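You operate a simulated robot arm through the tools that you are given. There is no shell and no other tool. Be economical: measure what you need, move in short steps, check, and stop when the job is done.

You are at the controls of a simulated robot arm. One attempt, no reset.

Task
Stack the thread carton that says "26" from the third shelf from the bottom of the green rack on top of the thread carton marked "59". Fetch the big bundle from the second shelf from the bottom of the green rack and set it on the top shelf of the green rack. Fetch the small elbow marked "29" from the third shelf from the bottom of the green rack and set it on the top of the inspection table. Do these in any order. Set down upright: small elbow.

The check looks at the end state, three seconds after you hand in, the way a careful person would. Anything else that was tipped, shoved, dropped, spilled or broken makes it a failure.

Robot
A 7-joint arm with a fingered hand on a trunk, on a base that drives. Base frame: it is fixed to the floor where the robot stands at the start and does not move with it; the origin is under the middle of the robot, x ahead of it, y to its left, z up. Units: mm, degrees, N and s.
With the tool pointing down near the work surface it reaches from about 100 to 600 mm from the robot's upright axis, wherever it stands. Its first joint turns from -115.0 to 115.0 degrees. Places, roughly: top of the inspection table (60x20 cm) [-1640, 1680, 840]; top shelf of the green rack [500, 300, 1500]. Payload 3.1 kg.
Tool frame: the origin (TCP) lies between the finger pads and is the grasp point; the fingertips stand 22 mm ahead of it; z points along the fingers, y is the line along which they close. The gripper opens to 112 mm. The gripper's body begins 60 mm behind the TCP. The gripper is a hand of 3 fingers: y runs from the thumb to the fingers, the wrist lies at [0, 0, -218] in the tool frame, and closing takes about 1.5 s.
Orientation is that of the tool frame in the base frame, as a unit quaternion [x, y, z, w]. With the fingers straight down and closing along the base's y, the tool's x points along the base's -x, its y along +y and its z along -z.

Tools
- The arm moves only by the tool arm_command. Its argument "commands" is a list of rows, each a list of 7 numbers: the shift along the tool's x, y, z in units of 150 mm (1.0 is 150 mm), then the turn, a rotation vector about the tool's x, y, z in units of 60 degrees (1.0 is 60 degrees), then the opening, from 0 (shut) to 1 (fully open). In form: [[dx, dy, dz, ax, ay, az, grip], ...]. A call has 1 to 10 rows; each row is the pose to reach, as a shift and turn from the pose commanded when the call began, along the tool's axes at that moment. A call with a number of a shift or a turn outside -1 to 1 is refused whole. A row lasts 0.2 s, in which the tool goes at most 50 mm and 8.6 degrees; a call with a longer step from one row to the next is refused whole, and so is a gripper value outside its range. A pose out of reach is approached as far as the arm can. The call stops where the force on the tool passes 40 N (or 10 N more than at its start, if that is more) or the arm is blocked; 0.2 s more then pass. Each finger travels about 108 mm/s and halts on what it meets, pressing with about 31 N; the grip force reading is that of the motor and also rises with nothing between the fingers. The clock runs only during rows and for 0.2 s after the last one: add rows that repeat a pose to give the fingers time. It gives the time, the measured TCP pose, the force on the tool (base axes), the opening and the grip force at its end, in the units of the frame above (readings bear some noise), with the torque about the TCP (base axes, N m) and any sound that the robot's microphone picked up, and new pictures: "views" is both (left out), scene, wrist or none.
- Cameras (640 x 400 px; columns grow to the right, rows downward): "scene" is now at [16.5, 161, 1762]; the picture's right is [0.08, -1.00, 0.00], its down [-0.76, -0.06, -0.65] and it looks along [0.65, 0.05, -0.76] (base axes); focal length 263 px, centre (320, 200). "wrist" rides on the gripper at [66, 3, -80] in the tool frame; the picture's right is [-0.05, 1.00, 0.00], its down [-0.77, -0.04, -0.64] and it looks along [-0.64, -0.03, 0.77] (tool axes); focal length 275 px, centre (320, 200). There is no depth. A picture from a camera that has moved, and an enlarged one, comes with that camera's place and axes in the base frame and with its lens.
- lift_body(by): slides the trunk up (or, below 0, down) by that many mm; the arm and the scene camera ride with it, the base frame stays. It gives what a move gives, with no picture.
- drive_base(legs): drives the robot by 1 to 6 legs, each [ahead, left, turn to the left] in mm, mm and degrees, along the robot's own axes; the way and the turn of a leg run together, so that a leg with both is an arc; at most 1500 mm and 180 degrees a leg. The arm and the cameras ride along, it lands a little off, and it stops where it bumps. It gives what a move gives, and a new picture of the scene camera.
- hand_shape(shape): the hand has 3 fingers and takes this shape, open, in about a second: jaw (thumb against the fingers, like two jaws); tri (thumb and two fingers); tip (a fingertip pinch); poke (one finger out to press); point (the index stretched); flat (the hand flat); cup (the hand cupped); fist (a fist). The gripper value then closes the fingers along that shape, each until it touches; the sizes above hold for jaw. It gives what a move gives, with no picture.
- head_to(pan, tilt): turns the head with the scene camera to pan (to the left, within 155 degrees either way) and tilt (down, from -29 to 69), counted from straight ahead of the robot. It gives what a move gives, and a new picture of the scene camera.
- enlarge(camera, box): a new picture of the part [left, top, right, bottom] of that camera's present view, enlarged. The clock stands still meanwhile.
- finish_job(): hands the job in; it is judged then, once.

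Work in short steps. Places have to be worked out from the pictures, the camera data and where the tool is seen: move nearer, look again, correct. Check each grasp and each placing, and mend what went wrong. You have 165 turns and 260 pictures in all, those below and enlarged ones among them. Open the gripper and draw the arm clear of the work before you hand the job in, unless the task says otherwise; then end with one line.

The tools are called after "Request:" by a JSON object that holds its "op" and its "data". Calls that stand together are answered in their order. arm_command: Moves the arm, as the interface text tells. Its arguments: {"type":"object","properties":{"commands":{"type":"array","items":{"type":"array","items":{"type":"number"}}},"views":{"type":"string","enum":["both","scene","wrist","none"]}},"required":["commands"]} The other tools are called the same way: lift_body (by) slides the trunk up or down; hand_shape (shape) gives the hand a shape; drive_base (legs) drives the base; head_to (pan, tilt) turns the head that bears the scene camera; enlarge (camera, box) takes an enlarged picture of a part of a camera's view; finish_job () hands the job in.

At the start:

```text
time_s: 0.0
tool_pos: [247.8, 184.9, 998.9]
orientation: [0.0, 1.0, 0.0, -0.001]
contact_force: [-0.5, -0.3, -0.3]
wrist_torque: [-0.02, 0.01, -0.01]
finger_gap: 111.8
finger_force: 0.1
shape: jaw
trunk travel left (down, up): [-900.0, 90.0]
robot x, y, heading: [-1.7, 1.4, 0.2]
head pan, tilt: [4.4, 49.6]
```

scene: 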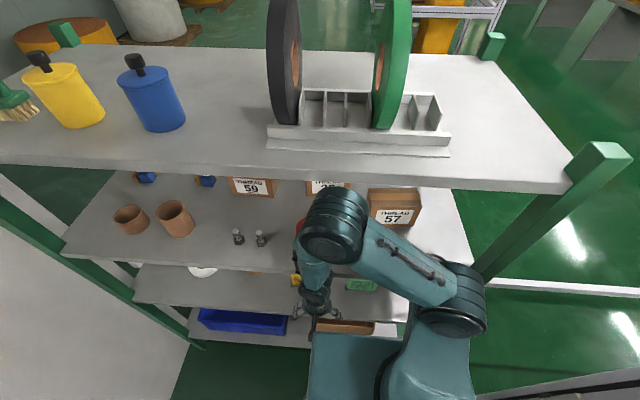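
wrist: 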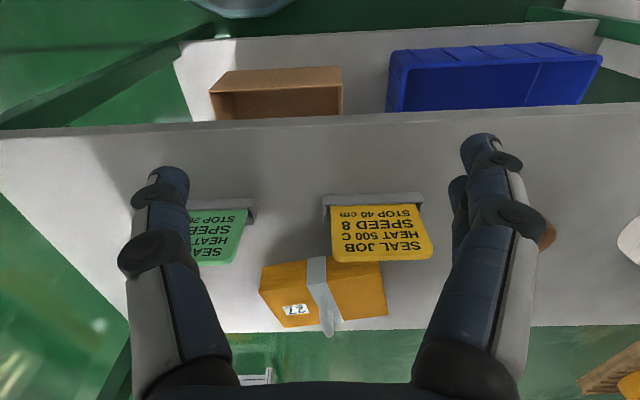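

I first look at the rack with the head tilted less, to identify the shelves and things.

Request:
{"op": "head_to", "data": {"pan": 0, "tilt": 35}}

Request:
{"op": "enlarge", "data": {"camera": "wrist", "box": [0, 0, 640, 400]}}

```text
time_s: 0.8
tool_pos: [248.5, 183.9, 1000.4]
orientation: [0.0, 1.0, 0.0, 0.0]
contact_force: [-0.7, 0.2, -0.5]
wrist_torque: [0.03, -0.01, -0.01]
finger_gap: 111.8
finger_force: 0.0
shape: jaw
trunk travel left (down, up): [-900.0, 90.0]
robot x, y, heading: [-1.1, -1.3, -0.0]
head pan, tilt: [0.0, 35.0]
camera scene: at [27.4, 155.3, 1783.1], right [0.0, -1.0, 0.0], down [-0.57, 0.0, -0.82], along [0.82, 0.0, -0.57], focal length 263 px, centre (320, 200)
```

scene: 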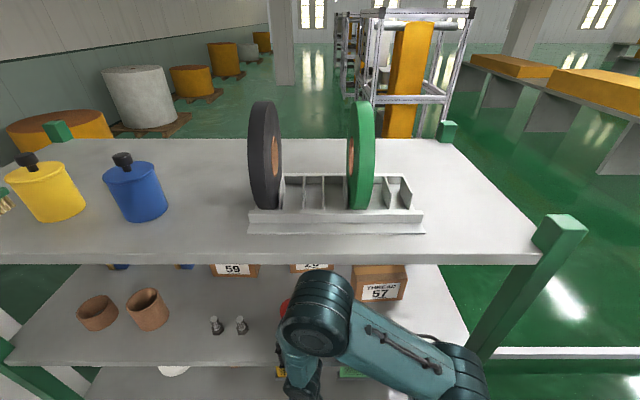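

```text
1.00 times, centred on (320, 200) of wrist (not enlarged: the box is as wide or as high as the picture)
camera zoom: at [181.8, 187.9, 1080.6], right [0.05, 1.0, 0.0], down [0.77, -0.04, 0.64], along [0.64, -0.03, -0.77], focal length 275 px, centre (320, 200)
```

zoom: 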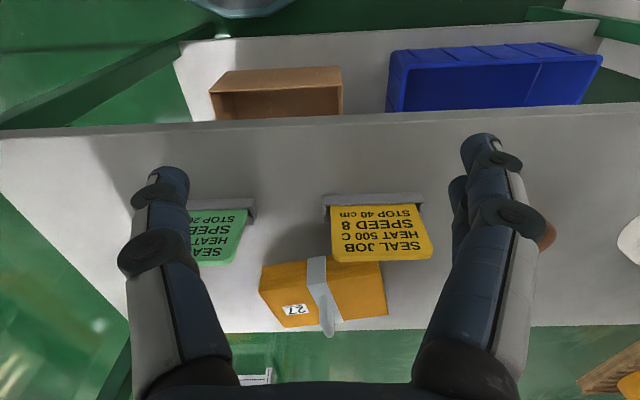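

The rack front edge is near x=280. I back off to see the shelves, then lower the trunk.

Request:
{"op": "drive_base", "data": {"legs": [[-500, 0, 0]]}}

Request:
{"op": "lift_body", "data": {"by": -400}}

Request:
{"op": "head_to", "data": {"pan": 0, "tilt": 25}}

```text
time_s: 3.7
tool_pos: [-251.2, 184.5, 998.3]
orientation: [-0.001, 1.0, 0.0, 0.0]
contact_force: [0.1, 0.5, -0.2]
wrist_torque: [0.0, -0.01, 0.06]
finger_gap: 111.9
finger_force: 0.0
shape: jaw
trunk travel left (down, up): [-900.0, 90.0]
robot x, y, heading: [-497.5, 1.8, 0.1]
head pan, tilt: [0.0, 35.0]
camera scene: at [-471.6, 154.2, 1783.2], right [0.0, -1.0, 0.0], down [-0.57, 0.0, -0.82], along [0.82, 0.0, -0.57], focal length 263 px, centre (320, 200)
```

scene: 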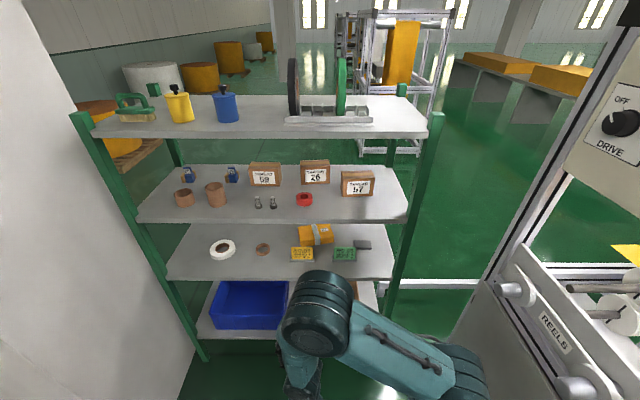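

```text
time_s: 7.5
tool_pos: [-251.9, 185.3, 600.7]
orientation: [-0.002, 1.0, 0.0, 0.0]
contact_force: [0.0, -0.1, -0.1]
wrist_torque: [-0.02, 0.01, 0.02]
finger_gap: 111.8
finger_force: 0.1
shape: jaw
trunk travel left (down, up): [-500.0, 490.0]
robot x, y, heading: [-498.2, -3.9, 0.2]
head pan, tilt: [0.0, 35.0]
```

```text
time_s: 8.3
tool_pos: [-251.3, 183.7, 598.6]
orientation: [-0.001, 1.0, 0.0, 0.001]
contact_force: [-0.7, -0.3, 0.3]
wrist_torque: [0.0, -0.01, -0.01]
finger_gap: 112.1
finger_force: 0.0
shape: jaw
trunk travel left (down, up): [-500.0, 490.0]
robot x, y, heading: [-496.2, 0.8, 0.2]
head pan, tilt: [0.0, 25.0]
camera scene: at [-467.7, 154.2, 1398.9], right [0.0, -1.0, 0.0], down [-0.42, 0.0, -0.91], along [0.91, 0.0, -0.42], focal length 263 px, centre (320, 200)
```

scene: 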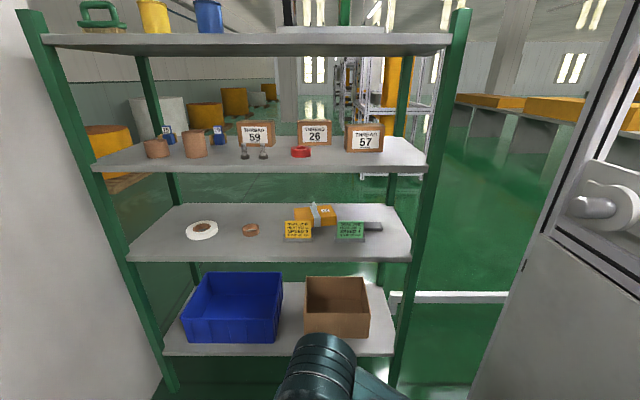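

Good view; enlarge the middle shelves.

Request:
{"op": "enlarge", "data": {"camera": "scene", "box": [130, 110, 290, 210]}}

Request:
{"op": "enlarge", "data": {"camera": "scene", "box": [270, 110, 430, 210]}}

Request:
{"op": "enlarge", "data": {"camera": "scene", "box": [170, 180, 410, 330]}}

```text
4.00 times, centred on (210, 160) of scene
camera zoom: at [-467.7, 154.2, 1398.9], right [0.0, -1.0, 0.0], down [-0.42, 0.0, -0.91], along [0.91, 0.0, -0.42], focal length 1053 px, centre (760, 360)
```

zoom: 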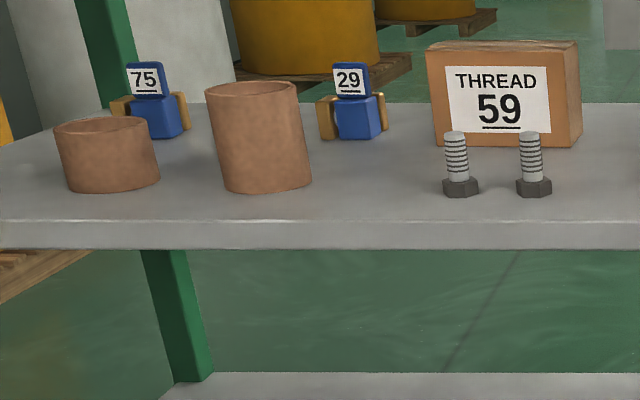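

```text
4.00 times, centred on (350, 160) of scene
camera zoom: at [-467.7, 154.2, 1398.9], right [0.0, -1.0, 0.0], down [-0.42, 0.0, -0.91], along [0.91, 0.0, -0.42], focal length 1053 px, centre (200, 360)
```

zoom: 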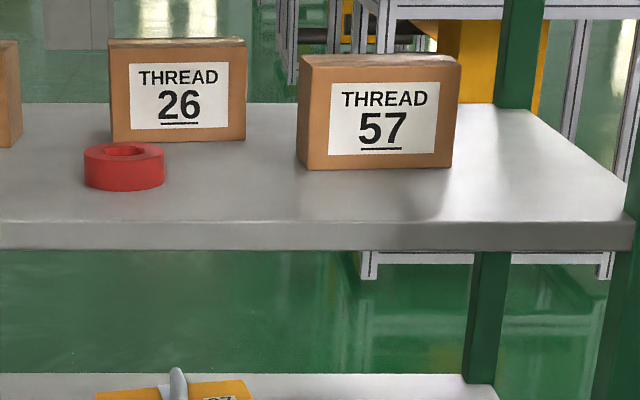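

```text
2.67 times, centred on (290, 255) of scene
camera zoom: at [-467.7, 154.2, 1398.9], right [0.0, -1.0, 0.0], down [-0.42, 0.0, -0.91], along [0.91, 0.0, -0.42], focal length 702 px, centre (400, 53)
```

zoom: 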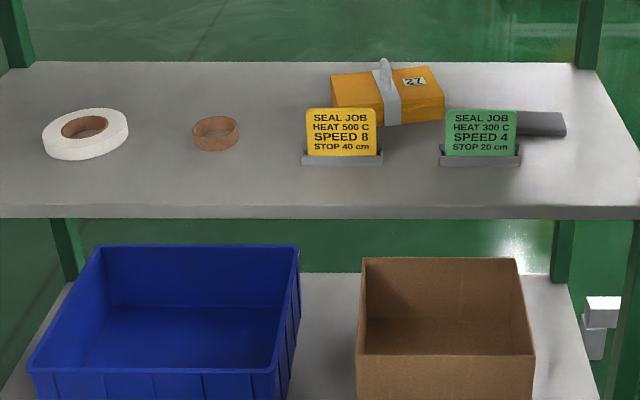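

Shelf heights come out near 1157 (third) and 805 (second), rack front x≈285. I look around for free floor and the table.

Request:
{"op": "head_to", "data": {"pan": -60, "tilt": 25}}

Request:
{"op": "head_to", "data": {"pan": 130, "tilt": 25}}

Request:
{"op": "head_to", "data": {"pan": 75, "tilt": 25}}

```text
time_s: 9.6
tool_pos: [-251.9, 184.9, 600.0]
orientation: [-0.002, 1.0, 0.0, 0.001]
contact_force: [-0.5, 0.0, 0.0]
wrist_torque: [-0.01, 0.02, 0.0]
finger_gap: 111.9
finger_force: 0.1
shape: jaw
trunk travel left (down, up): [-500.0, 490.0]
robot x, y, heading: [-499.1, -2.5, 0.2]
head pan, tilt: [-60.0, 25.0]
camera scene: at [-513.4, 74.3, 1399.0], right [-0.86, -0.5, 0.0], down [-0.21, 0.36, -0.91], along [0.46, -0.78, -0.42], focal length 263 px, centre (320, 200)
```

scene: 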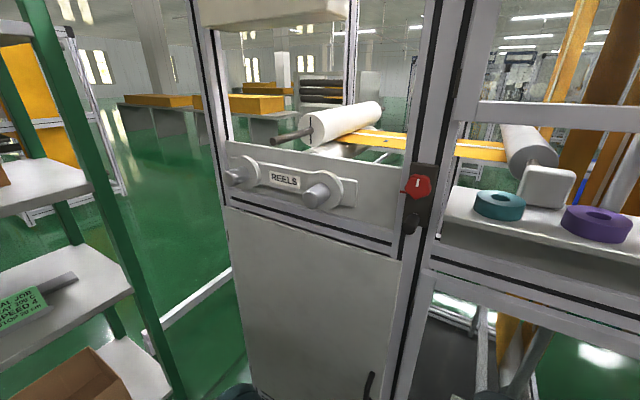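

```text
time_s: 12.4
tool_pos: [-251.1, 184.4, 600.5]
orientation: [-0.002, 1.0, 0.0, 0.0]
contact_force: [1.1, 0.3, -0.2]
wrist_torque: [-0.04, -0.01, 0.02]
finger_gap: 111.9
finger_force: 0.0
shape: jaw
trunk travel left (down, up): [-500.0, 490.0]
robot x, y, heading: [-496.4, 1.5, 0.3]
head pan, tilt: [130.0, 25.0]
camera scene: at [-619.3, 224.2, 1399.0], right [0.76, 0.65, 0.0], down [0.27, -0.32, -0.91], along [-0.59, 0.69, -0.42], focal length 263 px, centre (320, 200)
```

scene: 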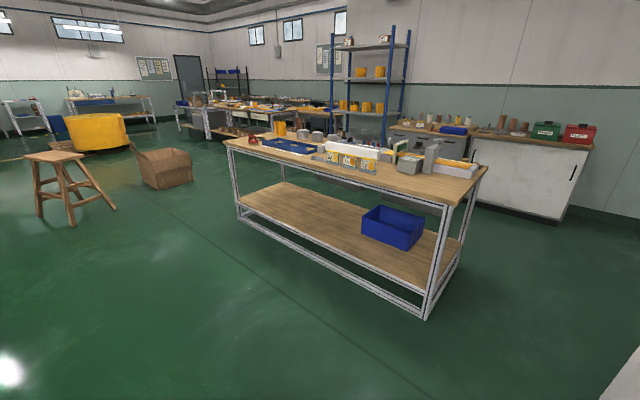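

```text
time_s: 13.6
tool_pos: [-250.5, 184.6, 600.7]
orientation: [-0.002, 1.0, 0.0, 0.0]
contact_force: [-0.7, -0.8, -0.6]
wrist_torque: [0.0, -0.01, 0.04]
finger_gap: 111.9
finger_force: 0.1
shape: jaw
trunk travel left (down, up): [-500.0, 490.0]
robot x, y, heading: [-499.9, -1.3, 0.3]
head pan, tilt: [75.0, 25.0]
camera scene: at [-536.5, 242.9, 1399.0], right [0.97, -0.25, 0.0], down [-0.11, -0.41, -0.91], along [0.23, 0.88, -0.42], focal length 263 px, centre (320, 200)
```

scene: 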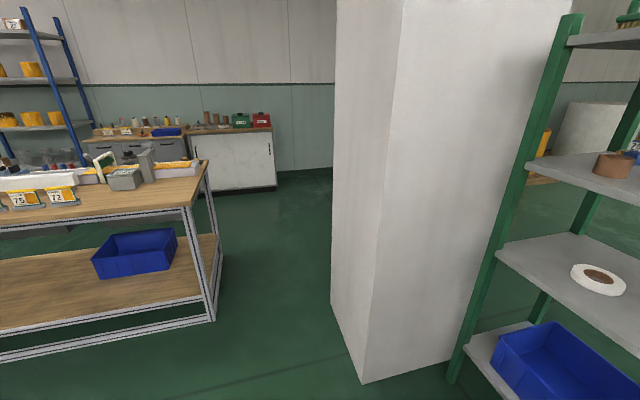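

The space is clear. I test rolling the hand 180° so the wrist camera would ride on top when the hand points forward; first 60°.

Request:
{"op": "arm_command", "data": {"commands": [[0, 0, 0, 0, 0, 0.14, 1], [0, 0, 0, 0, 0, 0.28, 1], [0, 0, 0, 0, 0, 0.42, 1], [0, 0, 0, 0, 0, 0.56, 1], [0, 0, 0, 0, 0, 0.7, 1], [0, 0, 0, 0, 0, 0.84, 1], [0, 0, 0, 0, 0, 0.98, 1], [0, 0, 0, 0, 0, 1, 1]], "views": "none"}}

Request:
{"op": "arm_command", "data": {"commands": [[0, 0, 0, 0, 0, 0.14, 1], [0, 0, 0, 0, 0, 0.28, 1], [0, 0, 0, 0, 0, 0.42, 1], [0, 0, 0, 0, 0, 0.56, 1], [0, 0, 0, 0, 0, 0.7, 1], [0, 0, 0, 0, 0, 0.84, 1], [0, 0, 0, 0, 0, 0.98, 1], [0, 0, 0, 0, 0, 1, 1]], "views": "none"}}

Request:
{"op": "arm_command", "data": {"commands": [[0, 0, 0, 0, 0, 0.14, 1], [0, 0, 0, 0, 0, 0.28, 1], [0, 0, 0, 0, 0, 0.42, 1], [0, 0, 0, 0, 0, 0.56, 1], [0, 0, 0, 0, 0, 0.7, 1], [0, 0, 0, 0, 0, 0.84, 1], [0, 0, 0, 0, 0, 0.98, 1], [0, 0, 0, 0, 0, 1, 1]], "views": "wrist"}}

```text
time_s: 15.4
tool_pos: [-252.7, 184.7, 600.1]
orientation: [0.499, 0.867, 0.001, 0.0]
contact_force: [-0.4, -0.5, -0.3]
wrist_torque: [0.01, 0.02, 0.0]
finger_gap: 111.9
finger_force: 0.1
shape: jaw
trunk travel left (down, up): [-500.0, 490.0]
robot x, y, heading: [-497.1, 2.0, 0.3]
head pan, tilt: [75.0, 25.0]
```

```text
time_s: 17.2
tool_pos: [-250.3, 184.1, 600.2]
orientation: [0.866, 0.501, 0.0, 0.0]
contact_force: [0.0, -0.8, -0.1]
wrist_torque: [0.01, 0.01, 0.0]
finger_gap: 112.2
finger_force: 0.1
shape: jaw
trunk travel left (down, up): [-500.0, 490.0]
robot x, y, heading: [-500.3, -1.1, 0.2]
head pan, tilt: [75.0, 25.0]
```

```text
time_s: 19.0
tool_pos: [-250.8, 184.3, 599.5]
orientation: [1.0, 0.001, 0.0, 0.0]
contact_force: [-0.6, -0.2, 0.7]
wrist_torque: [0.01, -0.01, 0.01]
finger_gap: 112.1
finger_force: 0.0
shape: jaw
trunk travel left (down, up): [-500.0, 490.0]
robot x, y, heading: [-497.5, -1.2, 0.3]
head pan, tilt: [75.0, 25.0]
camera wrist: at [-185.0, 181.8, 680.4], right [-0.04, -1.0, 0.0], down [-0.77, 0.03, 0.64], along [-0.64, 0.03, -0.77], focal length 275 px, centre (320, 200)
```

wrist: 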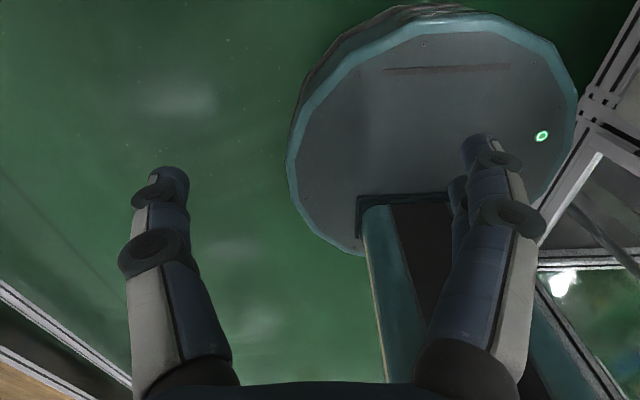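

The roll works. Now pitch the hand forward by 60° so it points 30° below horizontal.

Request:
{"op": "arm_command", "data": {"commands": [[0, 0, 0, 0, 0.14, 0, 1], [0, 0, 0, 0, 0.28, 0, 1], [0, 0, 0, 0, 0.42, 0, 1], [0, 0, 0, 0, 0.56, 0, 1], [0, 0, 0, 0, 0.7, 0, 1], [0, 0, 0, 0, 0.84, 0, 1], [0, 0, 0, 0, 0.98, 0, 1], [0, 0, 0, 0, 1, 0, 1]], "views": "wrist"}}

Request:
{"op": "head_to", "data": {"pan": 0, "tilt": 30}}

```text
time_s: 20.0
tool_pos: [-208.6, 144.0, 601.0]
orientation: [0.956, -0.142, 0.252, 0.043]
contact_force: [-0.6, -0.2, 0.7]
wrist_torque: [0.01, 0.0, 0.0]
finger_gap: 111.8
finger_force: 0.1
shape: jaw
trunk travel left (down, up): [-500.0, 490.0]
robot x, y, heading: [-496.2, -2.0, -0.2]
head pan, tilt: [75.0, 25.0]
stopped in row 4: the arm was blocked; the commanded pose is now the measured one
camera wrist: at [-191.5, 135.9, 704.1], right [-0.33, -0.94, -0.01], down [-0.93, 0.32, 0.17], along [-0.16, 0.07, -0.99], focal length 275 px, centre (320, 200)
```

wrist: 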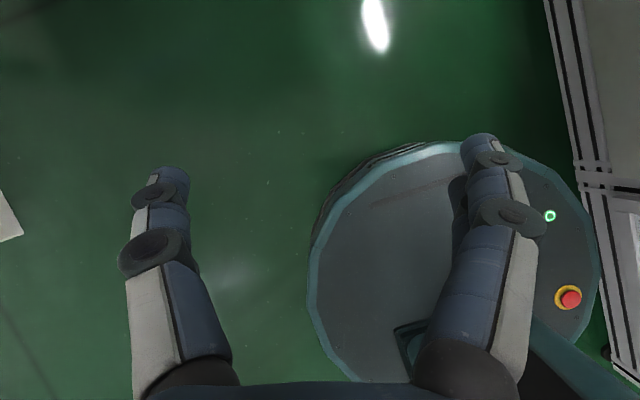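

```text
time_s: 21.4
tool_pos: [-208.6, 144.3, 602.1]
orientation: [0.957, -0.14, 0.252, 0.041]
contact_force: [-0.7, 1.2, 0.7]
wrist_torque: [-0.02, 0.04, 0.04]
finger_gap: 111.8
finger_force: 0.0
shape: jaw
trunk travel left (down, up): [-500.0, 490.0]
robot x, y, heading: [-501.0, -3.7, 0.2]
head pan, tilt: [0.0, 30.0]
camera scene: at [-469.4, 154.4, 1391.0], right [0.0, -1.0, 0.0], down [-0.5, 0.0, -0.87], along [0.87, 0.0, -0.5], focal length 263 px, centre (320, 200)
```

scene: 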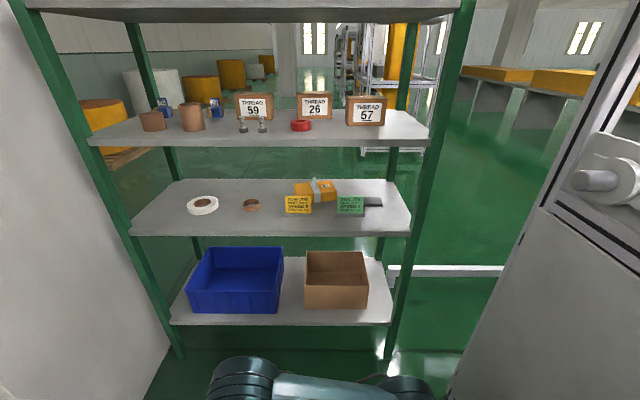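

The wrist got too close to the trunk axis. I move the hand forward before pitching further.

Request:
{"op": "arm_command", "data": {"commands": [[0.22, -0.12, 0.12, 0, 0, 0, 1], [0.44, -0.24, 0.25, 0, 0, 0, 1], [0.66, -0.36, 0.37, 0, 0, 0, 1], [0.8, -0.43, 0.45, 0, 0, 0, 1]], "views": "none"}}

Request:
{"op": "arm_command", "data": {"commands": [[0.22, -0.12, 0.12, 0, 0, 0, 1], [0.44, -0.24, 0.25, 0, 0, 0, 1], [0.66, -0.36, 0.37, 0, 0, 0, 1], [0.8, -0.43, 0.45, 0, 0, 0, 1]], "views": "wrist"}}

```text
time_s: 22.4
tool_pos: [-57.6, 165.1, 601.3]
orientation: [0.957, -0.141, 0.252, 0.042]
contact_force: [0.5, -0.4, -0.1]
wrist_torque: [0.0, 0.01, -0.01]
finger_gap: 111.9
finger_force: 0.1
shape: jaw
trunk travel left (down, up): [-500.0, 490.0]
robot x, y, heading: [-498.4, -1.2, 0.2]
head pan, tilt: [0.0, 30.0]
```

```text
time_s: 23.4
tool_pos: [94.0, 187.3, 602.1]
orientation: [0.956, -0.141, 0.252, 0.042]
contact_force: [0.0, -0.5, -0.8]
wrist_torque: [0.02, -0.01, -0.03]
finger_gap: 111.9
finger_force: 0.1
shape: jaw
trunk travel left (down, up): [-500.0, 490.0]
robot x, y, heading: [-495.0, 1.1, 0.0]
head pan, tilt: [0.0, 30.0]
camera wrist: at [109.7, 180.3, 704.1], right [-0.33, -0.94, -0.01], down [-0.93, 0.32, 0.17], along [-0.16, 0.07, -0.98], focal length 275 px, centre (320, 200)
```

wrist: 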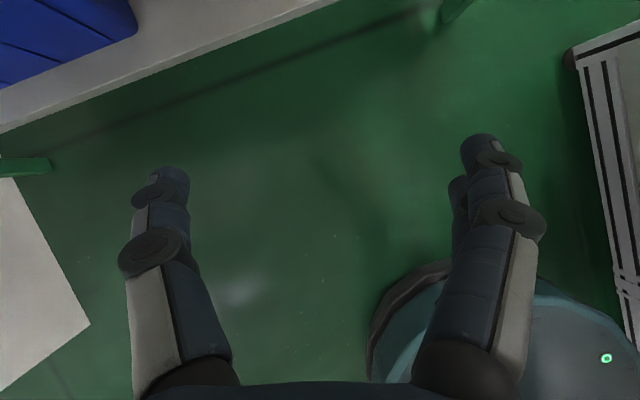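

Pose follows. Now rotate to exactly "forward, 30° below horizontal, camera on top".

Request:
{"op": "arm_command", "data": {"commands": [[0, 0, 0, 0.041, 0.101, -0.039, 1], [0, 0, 0, 0.082, 0.202, -0.078, 1], [0, 0, 0, 0.123, 0.303, -0.118, 1], [0, 0, 0, 0.164, 0.404, -0.157, 1], [0, 0, 0, 0.205, 0.505, -0.196, 1]], "views": "none"}}

Request:
{"op": "lift_body", "data": {"by": 400}}

Request:
{"op": "enlarge", "data": {"camera": "wrist", "box": [0, 0, 640, 400]}}

Request:
{"op": "enlarge", "data": {"camera": "scene", "box": [0, 0, 640, 400]}}

```text
time_s: 24.6
tool_pos: [92.4, 187.6, 600.8]
orientation: [0.866, 0.0, 0.501, 0.0]
contact_force: [-0.4, -0.5, 0.2]
wrist_torque: [0.02, -0.01, 0.0]
finger_gap: 111.9
finger_force: 0.0
shape: jaw
trunk travel left (down, up): [-500.0, 490.0]
robot x, y, heading: [-497.7, -3.7, 0.2]
head pan, tilt: [0.0, 30.0]
```

```text
time_s: 28.5
tool_pos: [92.6, 187.1, 1001.9]
orientation: [0.866, 0.0, 0.5, 0.001]
contact_force: [-0.3, 0.9, 0.3]
wrist_torque: [-0.03, -0.01, 0.04]
finger_gap: 111.9
finger_force: 0.0
shape: jaw
trunk travel left (down, up): [-900.0, 90.0]
robot x, y, heading: [-495.8, -0.3, -0.0]
head pan, tilt: [0.0, 30.0]
```

```text
1.00 times, centred on (320, 200) of wrist (not enlarged: the box is as wide or as high as the picture)
camera zoom: at [56.4, 184.1, 1099.2], right [-0.02, -1.0, -0.04], down [-0.94, 0.04, -0.35], along [0.35, 0.03, -0.94], focal length 275 px, centre (320, 200)
```

zoom: 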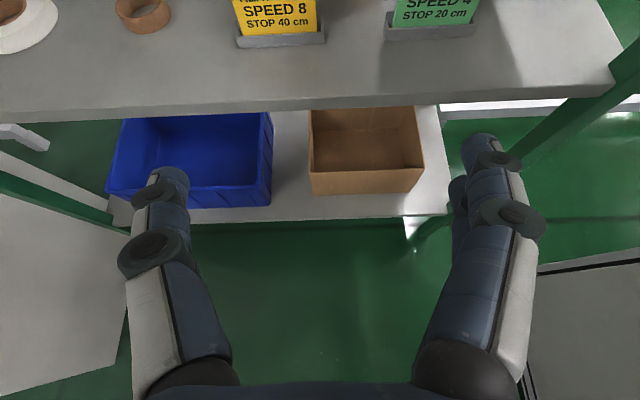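

```text
1.00 times, centred on (320, 200) of scene (not enlarged: the box is as wide or as high as the picture)
camera zoom: at [-469.2, 154.4, 1791.0], right [0.0, -1.0, 0.0], down [-0.5, 0.0, -0.87], along [0.87, 0.0, -0.5], focal length 263 px, centre (320, 200)
```

zoom: 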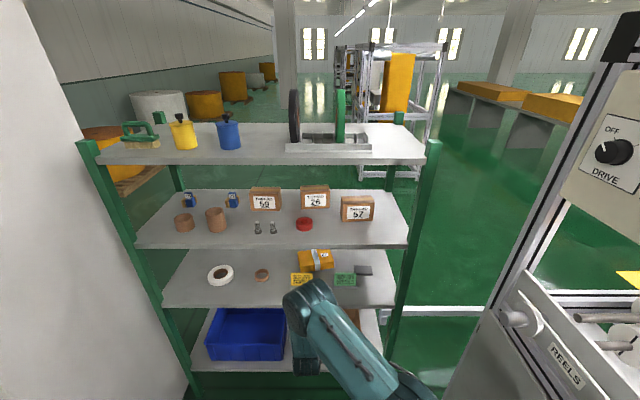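

The hand pose is good. I drive left 380 mm to face the elbow, and raise the trunk.

Request:
{"op": "drive_base", "data": {"legs": [[0, 380, 0]]}}

Request:
{"op": "lift_body", "data": {"by": 90}}

Request:
{"op": "arm_command", "data": {"commands": [[0.27, 0, -0.156, 0, 0, 0, 1], [0.54, 0, -0.31, 0, 0, 0, 1], [0.8, 0, -0.46, 0, 0, 0, 1], [1.0, 0, -0.577, 0, 0, 0, 1]], "views": "none"}}

Request:
{"op": "arm_command", "data": {"commands": [[0.2, 0, -0.1, 0, 0, 0, 1], [0.4, 0, -0.2, 0, 0, 0, 1]], "views": "both"}}

```text
time_s: 30.9
tool_pos: [91.0, 566.8, 1001.5]
orientation: [0.866, -0.001, 0.5, 0.002]
contact_force: [0.4, -0.3, -0.9]
wrist_torque: [0.03, 0.02, 0.01]
finger_gap: 111.8
finger_force: 0.2
shape: jaw
trunk travel left (down, up): [-900.0, 90.0]
robot x, y, heading: [-500.4, 378.6, 0.3]
head pan, tilt: [0.0, 30.0]
camera scene: at [-470.7, 534.8, 1791.0], right [0.0, -1.0, 0.0], down [-0.5, 0.0, -0.87], along [0.87, 0.0, -0.5], focal length 263 px, centre (320, 200)
```

scene: 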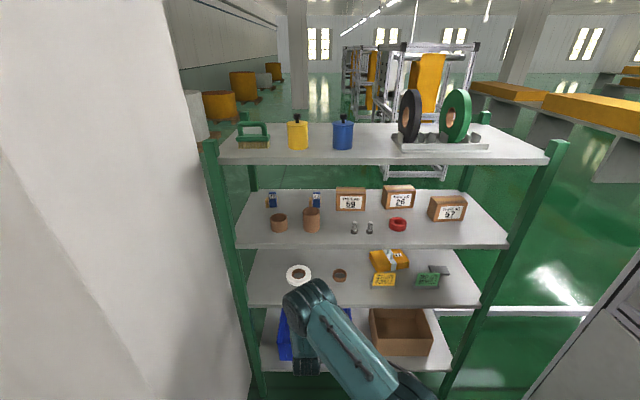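

```text
time_s: 32.1
tool_pos: [90.8, 568.0, 1090.6]
orientation: [0.866, 0.0, 0.5, 0.001]
contact_force: [0.4, -0.5, -0.1]
wrist_torque: [0.02, 0.04, 0.02]
finger_gap: 111.7
finger_force: 0.0
shape: jaw
trunk travel left (down, up): [-990.0, 0.0]
robot x, y, heading: [-499.3, 380.0, 0.1]
head pan, tilt: [0.0, 30.0]
```

```text
time_s: 33.1
tool_pos: [90.4, 566.5, 1265.4]
orientation: [0.866, -0.001, 0.5, 0.002]
contact_force: [0.0, -0.4, -1.6]
wrist_torque: [-0.01, -0.05, 0.01]
finger_gap: 111.9
finger_force: 0.0
shape: jaw
trunk travel left (down, up): [-990.0, 0.0]
robot x, y, heading: [-498.2, 381.1, 0.3]
head pan, tilt: [0.0, 30.0]
```

```text
time_s: 33.7
tool_pos: [93.2, 567.0, 1331.6]
orientation: [0.865, -0.001, 0.501, 0.001]
contact_force: [-0.1, -0.6, 0.4]
wrist_torque: [0.0, -0.01, -0.02]
finger_gap: 111.8
finger_force: 0.0
shape: jaw
trunk travel left (down, up): [-990.0, 0.0]
robot x, y, heading: [-498.0, 377.6, 0.1]
head pan, tilt: [0.0, 30.0]
camera scene: at [-472.8, 534.3, 1881.0], right [0.0, -1.0, 0.0], down [-0.5, 0.0, -0.87], along [0.87, 0.0, -0.5], focal length 263 px, centre (320, 200)
camera wrist: at [56.8, 564.4, 1429.4], right [-0.03, -1.0, -0.04], down [-0.94, 0.04, -0.35], along [0.35, 0.03, -0.94], focal length 275 px, centre (320, 200)
```

scene: 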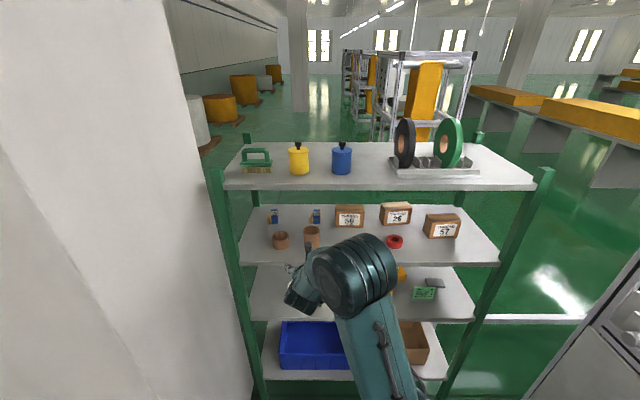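
wrist: 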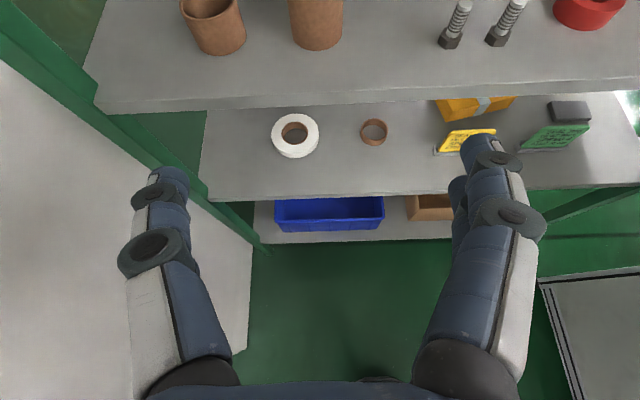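

Shelf numbers confirmed. Lower the tool 40 mm and drive forward 250 mm so that the wrist camera looks over the pot at the elbows.

Request:
{"op": "arm_command", "data": {"commands": [[-0.231, 0, 0.133, 0, 0, 0, 1], [-0.231, 0, 0.133, 0, 0, 0, 1]], "views": "none"}}

Request:
{"op": "drive_base", "data": {"legs": [[250, 0, 0]]}}

Request:
{"op": "enlarge", "data": {"camera": "wrist", "box": [0, 0, 640, 400]}}

```text
time_s: 34.3
tool_pos: [94.6, 567.3, 1292.1]
orientation: [0.866, 0.0, 0.501, 0.001]
contact_force: [0.8, -0.8, -0.3]
wrist_torque: [-0.03, 0.01, 0.01]
finger_gap: 111.8
finger_force: 0.1
shape: jaw
trunk travel left (down, up): [-990.0, 0.0]
robot x, y, heading: [-497.5, 380.6, 0.4]
head pan, tilt: [0.0, 30.0]
```

```text
time_s: 36.2
tool_pos: [346.6, 568.6, 1291.5]
orientation: [0.865, -0.001, 0.501, 0.001]
contact_force: [0.1, -0.2, 0.5]
wrist_torque: [-0.03, 0.02, -0.03]
finger_gap: 111.9
finger_force: 0.0
shape: jaw
trunk travel left (down, up): [-990.0, 0.0]
robot x, y, heading: [-247.0, 381.1, 0.3]
head pan, tilt: [0.0, 30.0]
camera scene: at [-220.1, 535.7, 1881.0], right [0.0, -1.0, 0.0], down [-0.5, 0.0, -0.87], along [0.87, 0.0, -0.5], focal length 263 px, centre (320, 200)
```

scene: 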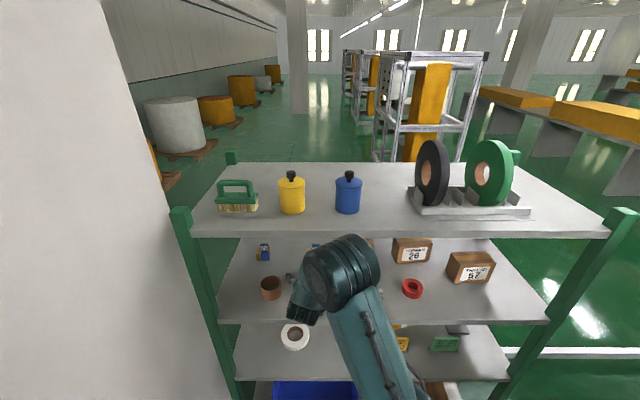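

```text
1.00 times, centred on (320, 200) of wrist (not enlarged: the box is as wide or as high as the picture)
camera zoom: at [309.8, 565.4, 1389.7], right [-0.03, -1.0, -0.04], down [-0.94, 0.04, -0.35], along [0.35, 0.03, -0.94], focal length 275 px, centre (320, 200)
```

zoom: 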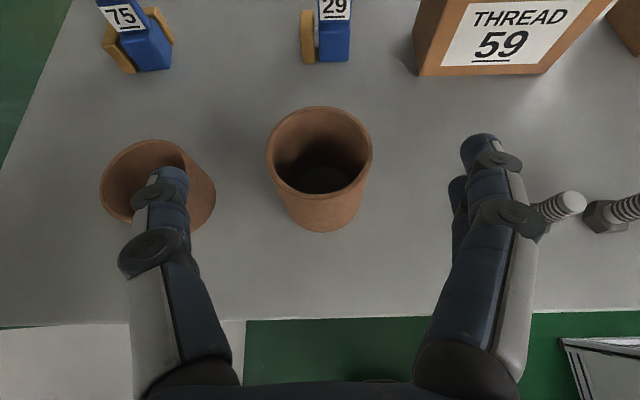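

Elbow 29 base front is around (558, 560). I reach the arm forward 110 mm over the pot for a closer look.

Request:
{"op": "arm_command", "data": {"commands": [[0.13, 0, 0.22, 0, 0, 0, 1], [0.25, 0, 0.43, 0, 0, 0, 1], [0.37, 0, 0.635, 0, 0, 0, 1]], "views": "wrist"}}

Request:
{"op": "enlarge", "data": {"camera": "wrist", "box": [220, 40, 460, 190]}}

```text
time_s: 37.0
tool_pos: [457.4, 569.7, 1290.4]
orientation: [0.866, 0.0, 0.5, 0.001]
contact_force: [-0.1, 0.1, 0.4]
wrist_torque: [-0.02, 0.0, -0.01]
finger_gap: 111.9
finger_force: 0.1
shape: jaw
trunk travel left (down, up): [-990.0, 0.0]
robot x, y, heading: [-249.1, 383.8, 0.4]
head pan, tilt: [0.0, 30.0]
camera wrist: at [422.1, 565.8, 1388.8], right [-0.03, -1.0, -0.04], down [-0.94, 0.04, -0.35], along [0.35, 0.03, -0.94], focal length 275 px, centre (320, 200)
```

wrist: 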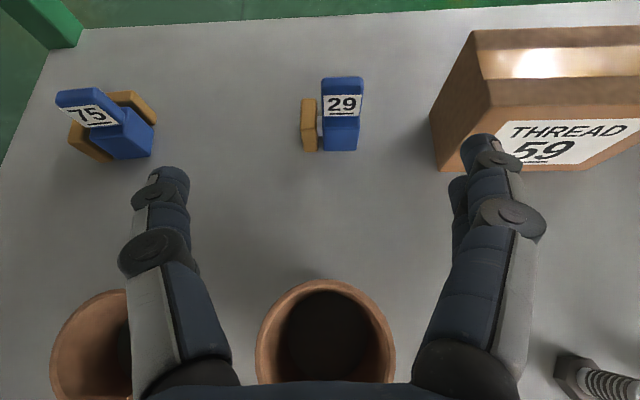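

```text
2.67 times, centred on (340, 115) of wrist
camera zoom: at [422.1, 565.8, 1388.8], right [-0.03, -1.0, -0.04], down [-0.94, 0.04, -0.35], along [0.35, 0.03, -0.94], focal length 734 px, centre (267, 427)
```

zoom: 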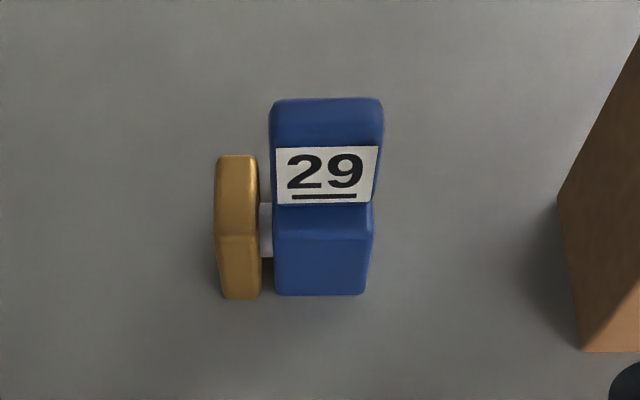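

Elbow's blue body is at y≈537–569, x≈559–590, top ≈1231; brass disc left at y 575–589, lower. I move to its upper block, then view before closing.

Request:
{"op": "arm_command", "data": {"commands": [[-0.01, 0.028, 0.226, 0, 0, 0, 1], [-0.02, 0.056, 0.452, 0, 0, 0, 1], [-0.03, 0.084, 0.68, 0, 0, 0, 1], [-0.04, 0.111, 0.905, 0, 0, 0, 1]], "views": "wrist"}}

```text
time_s: 38.0
tool_pos: [572.9, 549.5, 1217.3]
orientation: [0.867, 0.0, 0.499, 0.001]
contact_force: [-0.6, -0.4, 0.1]
wrist_torque: [0.01, -0.01, -0.05]
finger_gap: 111.8
finger_force: 0.1
shape: jaw
trunk travel left (down, up): [-990.0, 0.0]
robot x, y, heading: [-250.1, 383.1, 0.2]
head pan, tilt: [0.0, 30.0]
camera wrist: at [537.5, 546.2, 1315.1], right [-0.03, -1.0, -0.04], down [-0.94, 0.04, -0.35], along [0.35, 0.03, -0.94], focal length 275 px, centre (320, 200)
```

wrist: 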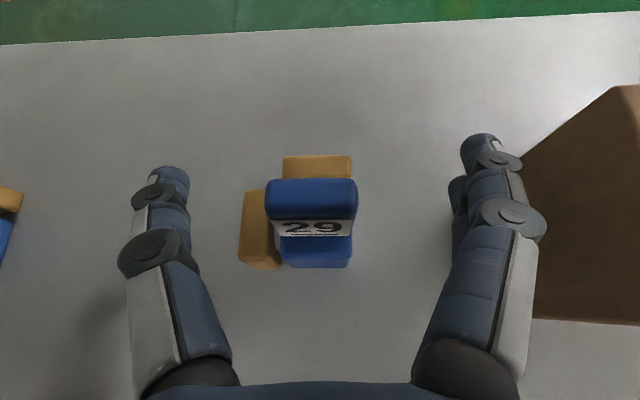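

The TCP (image centre) is right on the upper block. Close.

Request:
{"op": "arm_command", "data": {"commands": [[0, 0, 0, 0, 0, 0, 0.6], [0, 0, 0, 0, 0, 0, 0.3], [0, 0, 0, 0, 0, 0, 0], [0, 0, 0, 0, 0, 0, 0], [0, 0, 0, 0, 0, 0, 0], [0, 0, 0, 0, 0, 0, 0], [0, 0, 0, 0, 0, 0, 0], [0, 0, 0, 0, 0, 0, 0]], "views": "wrist"}}

```text
time_s: 39.8
tool_pos: [572.7, 548.6, 1219.2]
orientation: [0.866, -0.001, 0.5, 0.002]
contact_force: [0.1, -0.6, -0.4]
wrist_torque: [0.0, -0.02, 0.02]
finger_gap: 0.0
finger_force: 31.0
shape: jaw
trunk travel left (down, up): [-990.0, 0.0]
robot x, y, heading: [-250.8, 380.3, 0.4]
head pan, tilt: [0.0, 30.0]
camera wrist: at [535.4, 547.4, 1317.0], right [-0.03, -1.0, -0.04], down [-0.94, 0.04, -0.35], along [0.35, 0.03, -0.94], focal length 275 px, centre (320, 200)
```

wrist: 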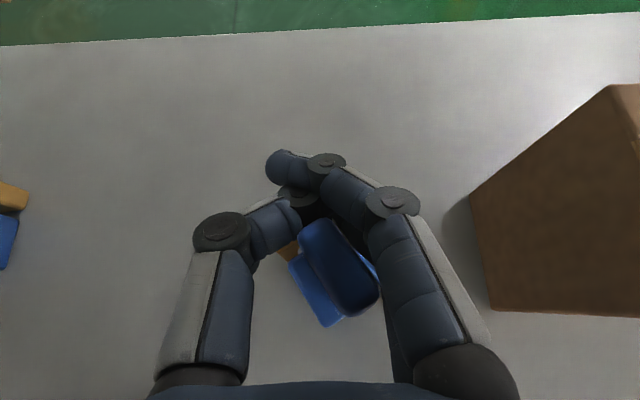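

It slipped out toward the palm and turned. Open slowly and look.

Request:
{"op": "arm_command", "data": {"commands": [[0, 0, 0, 0, 0, 0, 0.2], [0, 0, 0, 0, 0, 0, 0.4], [0, 0, 0, 0, 0, 0, 0.6], [0, 0, 0, 0, 0, 0, 0.8], [0, 0, 0, 0, 0, 0, 1], [0, 0, 0, 0, 0, 0, 1], [0, 0, 0, 0, 0, 0, 1], [0, 0, 0, 0, 0, 0, 1]], "views": "wrist"}}

Request:
{"op": "enlarge", "data": {"camera": "wrist", "box": [200, 140, 440, 290]}}

```text
time_s: 41.6
tool_pos: [571.8, 550.8, 1218.9]
orientation: [0.866, -0.002, 0.5, 0.002]
contact_force: [1.3, 0.7, 0.7]
wrist_torque: [0.03, -0.01, 0.02]
finger_gap: 111.9
finger_force: 0.0
shape: jaw
trunk travel left (down, up): [-990.0, 0.0]
robot x, y, heading: [-242.8, 379.9, 0.1]
head pan, tilt: [0.0, 30.0]
camera wrist: at [535.4, 547.5, 1317.0], right [-0.03, -1.0, -0.04], down [-0.94, 0.04, -0.35], along [0.35, 0.03, -0.94], focal length 275 px, centre (320, 200)
```

wrist: 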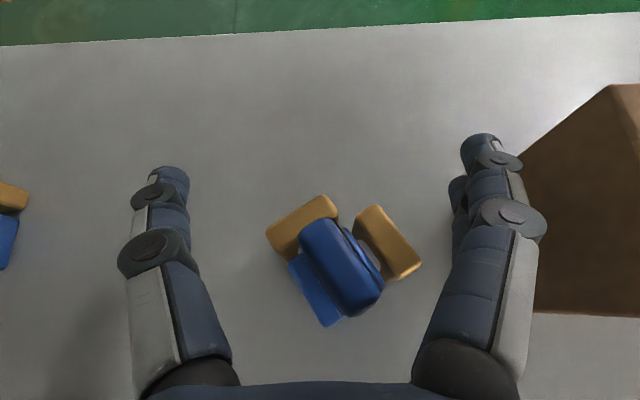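

```text
2.67 times, centred on (320, 215) of wrist
camera zoom: at [535.4, 547.5, 1317.0], right [-0.03, -1.0, -0.04], down [-0.94, 0.04, -0.35], along [0.35, 0.03, -0.94], focal length 734 px, centre (320, 160)
```

zoom: 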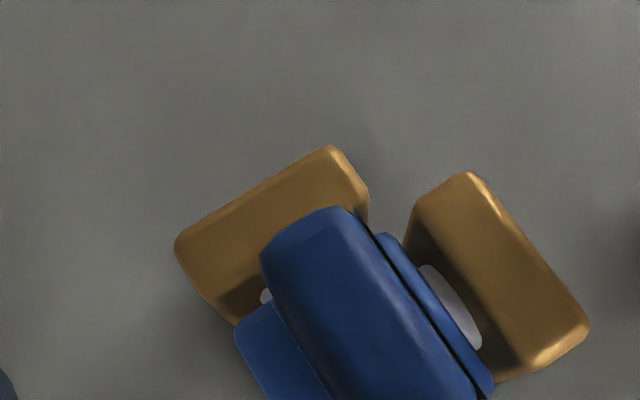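

Elbow remains upright, turned about 30°. Its top slab (14 mm thick) now runs along a 30° heading, so I'll regrasp with the hand yawed 30° left, pitched 45° down. First up, then rotate with fingers half open.

Request:
{"op": "arm_command", "data": {"commands": [[0.231, 0, -0.133, 0, 0, 0, 1], [0.462, 0, -0.267, 0, 0, 0, 1], [0.462, 0, -0.267, 0, 0, 0, 0.6]], "views": "none"}}

Request:
{"op": "arm_command", "data": {"commands": [[-0.017, 0.007, -0.03, 0.08, -0.049, -0.061, 0.6], [-0.035, 0.013, -0.06, 0.159, -0.098, -0.122, 0.6], [-0.052, 0.02, -0.09, 0.239, -0.146, -0.183, 0.6], [-0.07, 0.026, -0.12, 0.318, -0.195, -0.244, 0.6], [-0.087, 0.033, -0.15, 0.398, -0.244, -0.305, 0.6], [-0.087, 0.033, -0.15, 0.398, -0.244, -0.305, 0.6]], "views": "wrist"}}

```text
time_s: 42.4
tool_pos: [569.6, 551.6, 1291.6]
orientation: [0.868, -0.001, 0.497, 0.003]
contact_force: [-0.9, -0.2, 0.7]
wrist_torque: [-0.01, -0.03, 0.01]
finger_gap: 67.7
finger_force: 0.1
shape: jaw
trunk travel left (down, up): [-990.0, 0.0]
robot x, y, heading: [-252.7, 384.2, 0.1]
head pan, tilt: [0.0, 30.0]
```

```text
time_s: 44.0
tool_pos: [498.8, 623.4, 1247.0]
orientation: [0.902, 0.189, 0.383, -0.061]
contact_force: [0.6, -1.0, 2.0]
wrist_torque: [0.02, 0.16, 0.11]
finger_gap: 67.3
finger_force: 0.1
shape: jaw
out of reach, approached as far as the arm can: row 3, 4, 5, 6
trunk travel left (down, up): [-990.0, 0.0]
robot x, y, heading: [-231.0, 394.1, 3.3]
head pan, tilt: [0.0, 30.0]
stopped in row 6: the arm was blocked; the commanded pose is now the measured one
camera wrist: at [488.3, 619.9, 1351.2], right [0.36, -0.93, 0.0], down [-0.93, -0.36, -0.11], along [0.1, 0.04, -0.99], focal length 275 px, centre (320, 200)
```

wrist: 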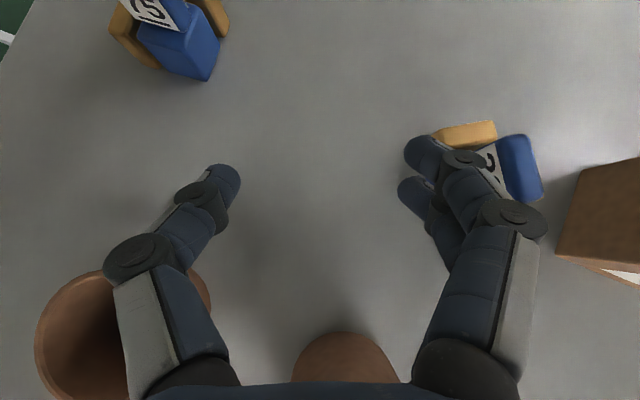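

The arm went off and bumped something. Look at the scene before moving.

Request:
{"op": "head_to", "data": {"pan": 0, "tilt": 35}}

```text
time_s: 44.6
tool_pos: [501.4, 620.2, 1248.6]
orientation: [0.902, 0.184, 0.387, -0.059]
contact_force: [-0.3, -0.3, -0.2]
wrist_torque: [0.0, 0.03, 0.0]
finger_gap: 67.5
finger_force: 0.1
shape: jaw
trunk travel left (down, up): [-990.0, 0.0]
robot x, y, heading: [-232.4, 390.3, 3.0]
head pan, tilt: [0.0, 35.0]
camera scene: at [-217.3, 566.9, 1871.5], right [0.05, -1.0, 0.01], down [-0.57, -0.04, -0.82], along [0.82, 0.03, -0.57], focal length 263 px, centre (320, 200)
```

scene: 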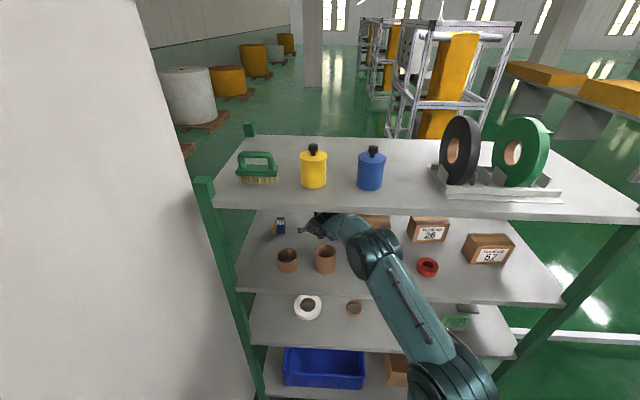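

Nothing was disturbed; the wrist was near the reach/top‑shelf limit. The present hand yaw (~20°) and pitch (44°) suit the grasp, so I back off, then close in with the base nearer.

Request:
{"op": "arm_command", "data": {"commands": [[-0.132, 0.153, -0.129, 0, 0, 0, 0.6], [-0.264, 0.306, -0.259, 0, 0, 0, 0.6], [-0.396, 0.459, -0.388, 0, 0, 0, 0.6]], "views": "wrist"}}

```text
time_s: 45.4
tool_pos: [455.4, 504.5, 1255.3]
orientation: [0.9, 0.175, 0.393, -0.065]
contact_force: [0.3, 0.0, 0.2]
wrist_torque: [-0.03, -0.06, 0.0]
finger_gap: 67.5
finger_force: 0.0
shape: jaw
trunk travel left (down, up): [-990.0, 0.0]
robot x, y, heading: [-235.1, 388.9, 2.9]
head pan, tilt: [0.0, 35.0]
camera wrist: at [443.4, 499.7, 1358.6], right [0.34, -0.94, -0.01], down [-0.93, -0.33, -0.13], along [0.12, 0.05, -0.99], focal length 275 px, centre (320, 200)
```

wrist: 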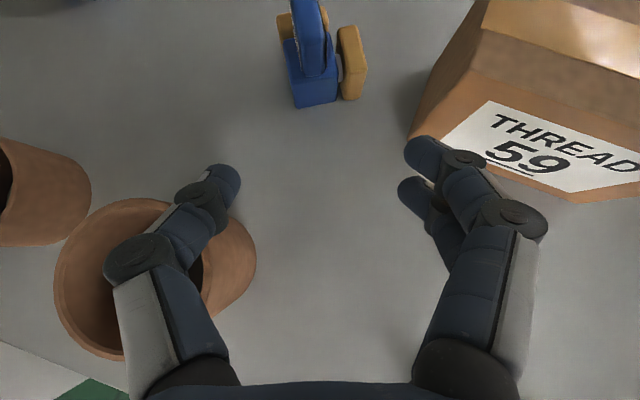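

Carton 59 hasn't moved (corner still (536,463)); elbow now lines up with the hand. Drive ahead 55 and left 22 mm.

Request:
{"op": "drive_base", "data": {"legs": [[55, 20, 0]]}}

Request:
{"op": "enlarge", "data": {"camera": "wrist", "box": [0, 0, 640, 400]}}

```text
time_s: 46.4
tool_pos: [470.8, 518.2, 1250.8]
orientation: [0.903, 0.177, 0.386, -0.062]
contact_force: [-0.1, -0.3, 0.1]
wrist_torque: [0.01, -0.02, -0.01]
finger_gap: 67.3
finger_force: 0.2
shape: jaw
trunk travel left (down, up): [-990.0, 0.0]
robot x, y, heading: [-195.3, 409.1, 2.6]
head pan, tilt: [0.0, 35.0]
stopped in leg 1: the robot was blocked; the commanded pose is now the measured one
camera scene: at [-200.0, 557.3, 1873.9], right [0.05, -1.0, 0.0], down [-0.56, -0.03, -0.83], along [0.83, 0.04, -0.56], focal length 263 px, centre (320, 200)
```

scene: 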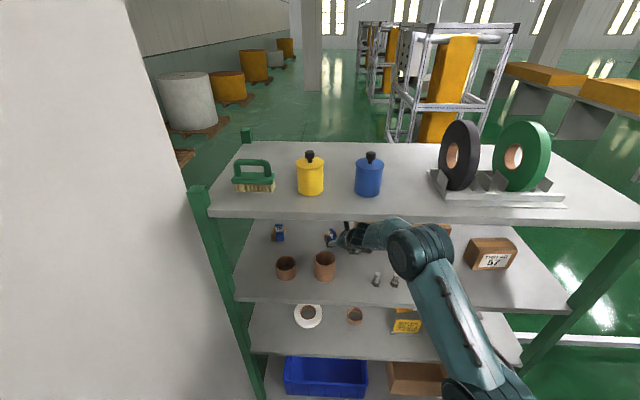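

```text
1.00 times, centred on (320, 200) of wrist (not enlarged: the box is as wide or as high as the picture)
camera zoom: at [460.2, 512.6, 1354.6], right [0.34, -0.94, -0.01], down [-0.94, -0.33, -0.11], along [0.1, 0.05, -0.99], focal length 275 px, centre (320, 200)
```

zoom: 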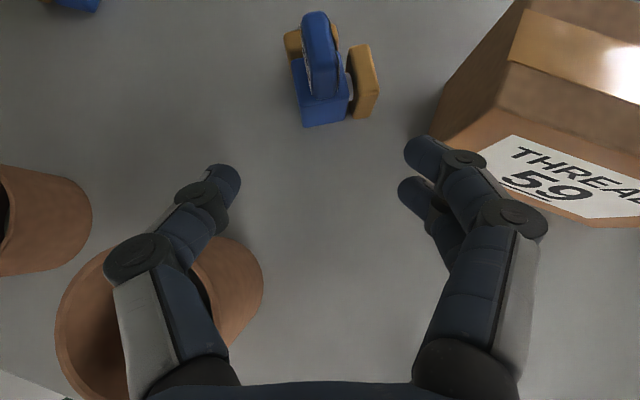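

The arm's elbow is bearing on the top shelf's front edge — trunk too high. I shift the hand right of the pot, then back the base out and lower the trunk.

Request:
{"op": "arm_command", "data": {"commands": [[-0.019, 0.187, -0.085, 0, 0, 0, 0.6], [-0.037, 0.374, -0.169, 0, 0, 0, 0.6]], "views": "wrist"}}

```text
time_s: 47.2
tool_pos: [450.8, 500.0, 1234.1]
orientation: [0.913, 0.204, 0.348, -0.064]
contact_force: [0.2, 0.0, -0.9]
wrist_torque: [-0.03, -0.02, 0.03]
finger_gap: 67.3
finger_force: 0.1
shape: jaw
trunk travel left (down, up): [-990.0, 0.0]
robot x, y, heading: [-201.5, 407.3, 3.5]
head pan, tilt: [0.0, 35.0]
stopped in row 2: the arm was blocked; the commanded pose is now the measured one
camera wrist: at [447.7, 498.2, 1339.0], right [0.38, -0.92, -0.01], down [-0.92, -0.38, -0.03], along [0.03, 0.02, -1.0], focal length 275 px, centre (320, 200)
```

wrist: 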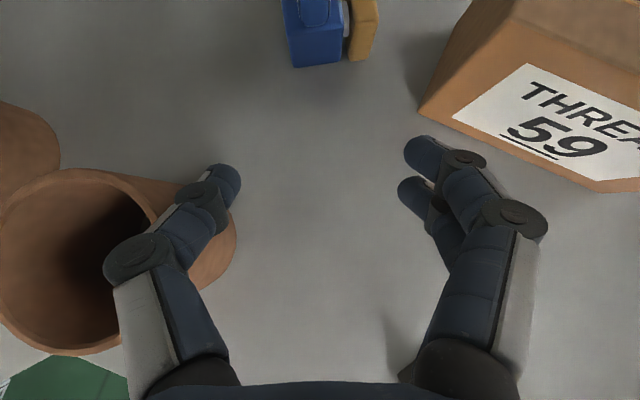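

Close the fingers partly to draw the thumb away from the pot, then back the base out.

Request:
{"op": "arm_command", "data": {"commands": [[0, 0, 0, 0, 0, 0, 0.2], [0, 0, 0, 0, 0, 0, 0.2], [0, 0, 0, 0, 0, 0, 0.2]], "views": "none"}}

Request:
{"op": "drive_base", "data": {"legs": [[-40, 0, 0]]}}

Request:
{"op": "enlarge", "data": {"camera": "wrist", "box": [0, 0, 640, 400]}}

```text
time_s: 48.2
tool_pos: [450.8, 494.9, 1234.7]
orientation: [0.912, 0.204, 0.349, -0.067]
contact_force: [0.8, -0.3, 0.1]
wrist_torque: [0.04, 0.05, 0.02]
finger_gap: 22.5
finger_force: 0.1
shape: jaw
trunk travel left (down, up): [-990.0, 0.0]
robot x, y, heading: [-202.9, 409.2, 3.2]
head pan, tilt: [0.0, 35.0]
stopped in row 3: the arm was blocked; the commanded pose is now the measured one
```

```text
time_s: 49.1
tool_pos: [431.1, 478.2, 1227.0]
orientation: [0.916, 0.195, 0.345, -0.069]
contact_force: [-1.0, -0.4, -0.9]
wrist_torque: [0.01, 0.01, 0.0]
finger_gap: 22.9
finger_force: 0.1
shape: jaw
trunk travel left (down, up): [-990.0, 0.0]
robot x, y, heading: [-236.7, 406.1, 2.9]
head pan, tilt: [0.0, 35.0]
camera scene: at [-210.2, 561.5, 1873.2], right [0.05, -1.0, 0.0], down [-0.58, -0.03, -0.82], along [0.81, 0.04, -0.58], focal length 263 px, centre (320, 200)
```

scene: 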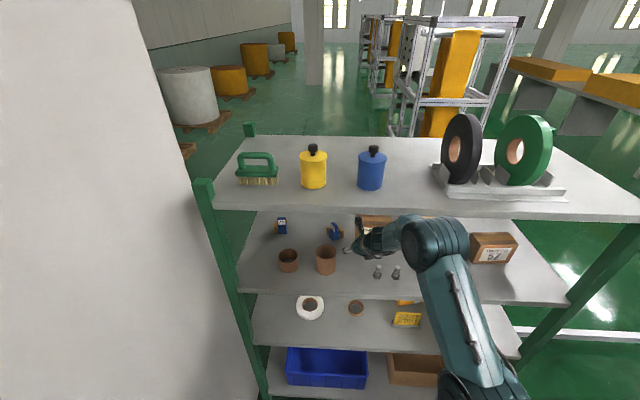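

```text
1.00 times, centred on (320, 200) of wrist (not enlarged: the box is as wide or as high as the picture)
camera zoom: at [429.5, 474.8, 1331.0], right [0.37, -0.93, -0.02], down [-0.93, -0.37, -0.03], along [0.02, 0.03, -1.0], focal length 275 px, centre (320, 200)
```

zoom: 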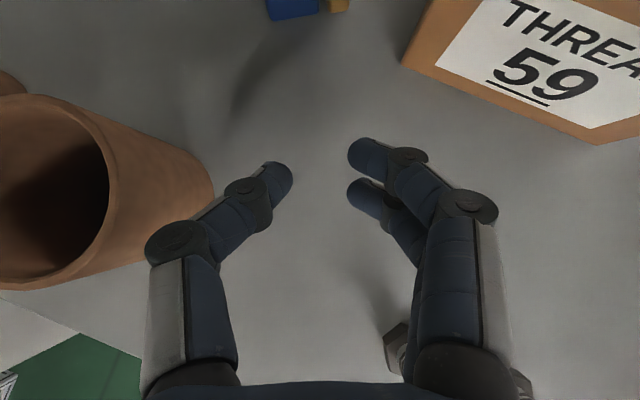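

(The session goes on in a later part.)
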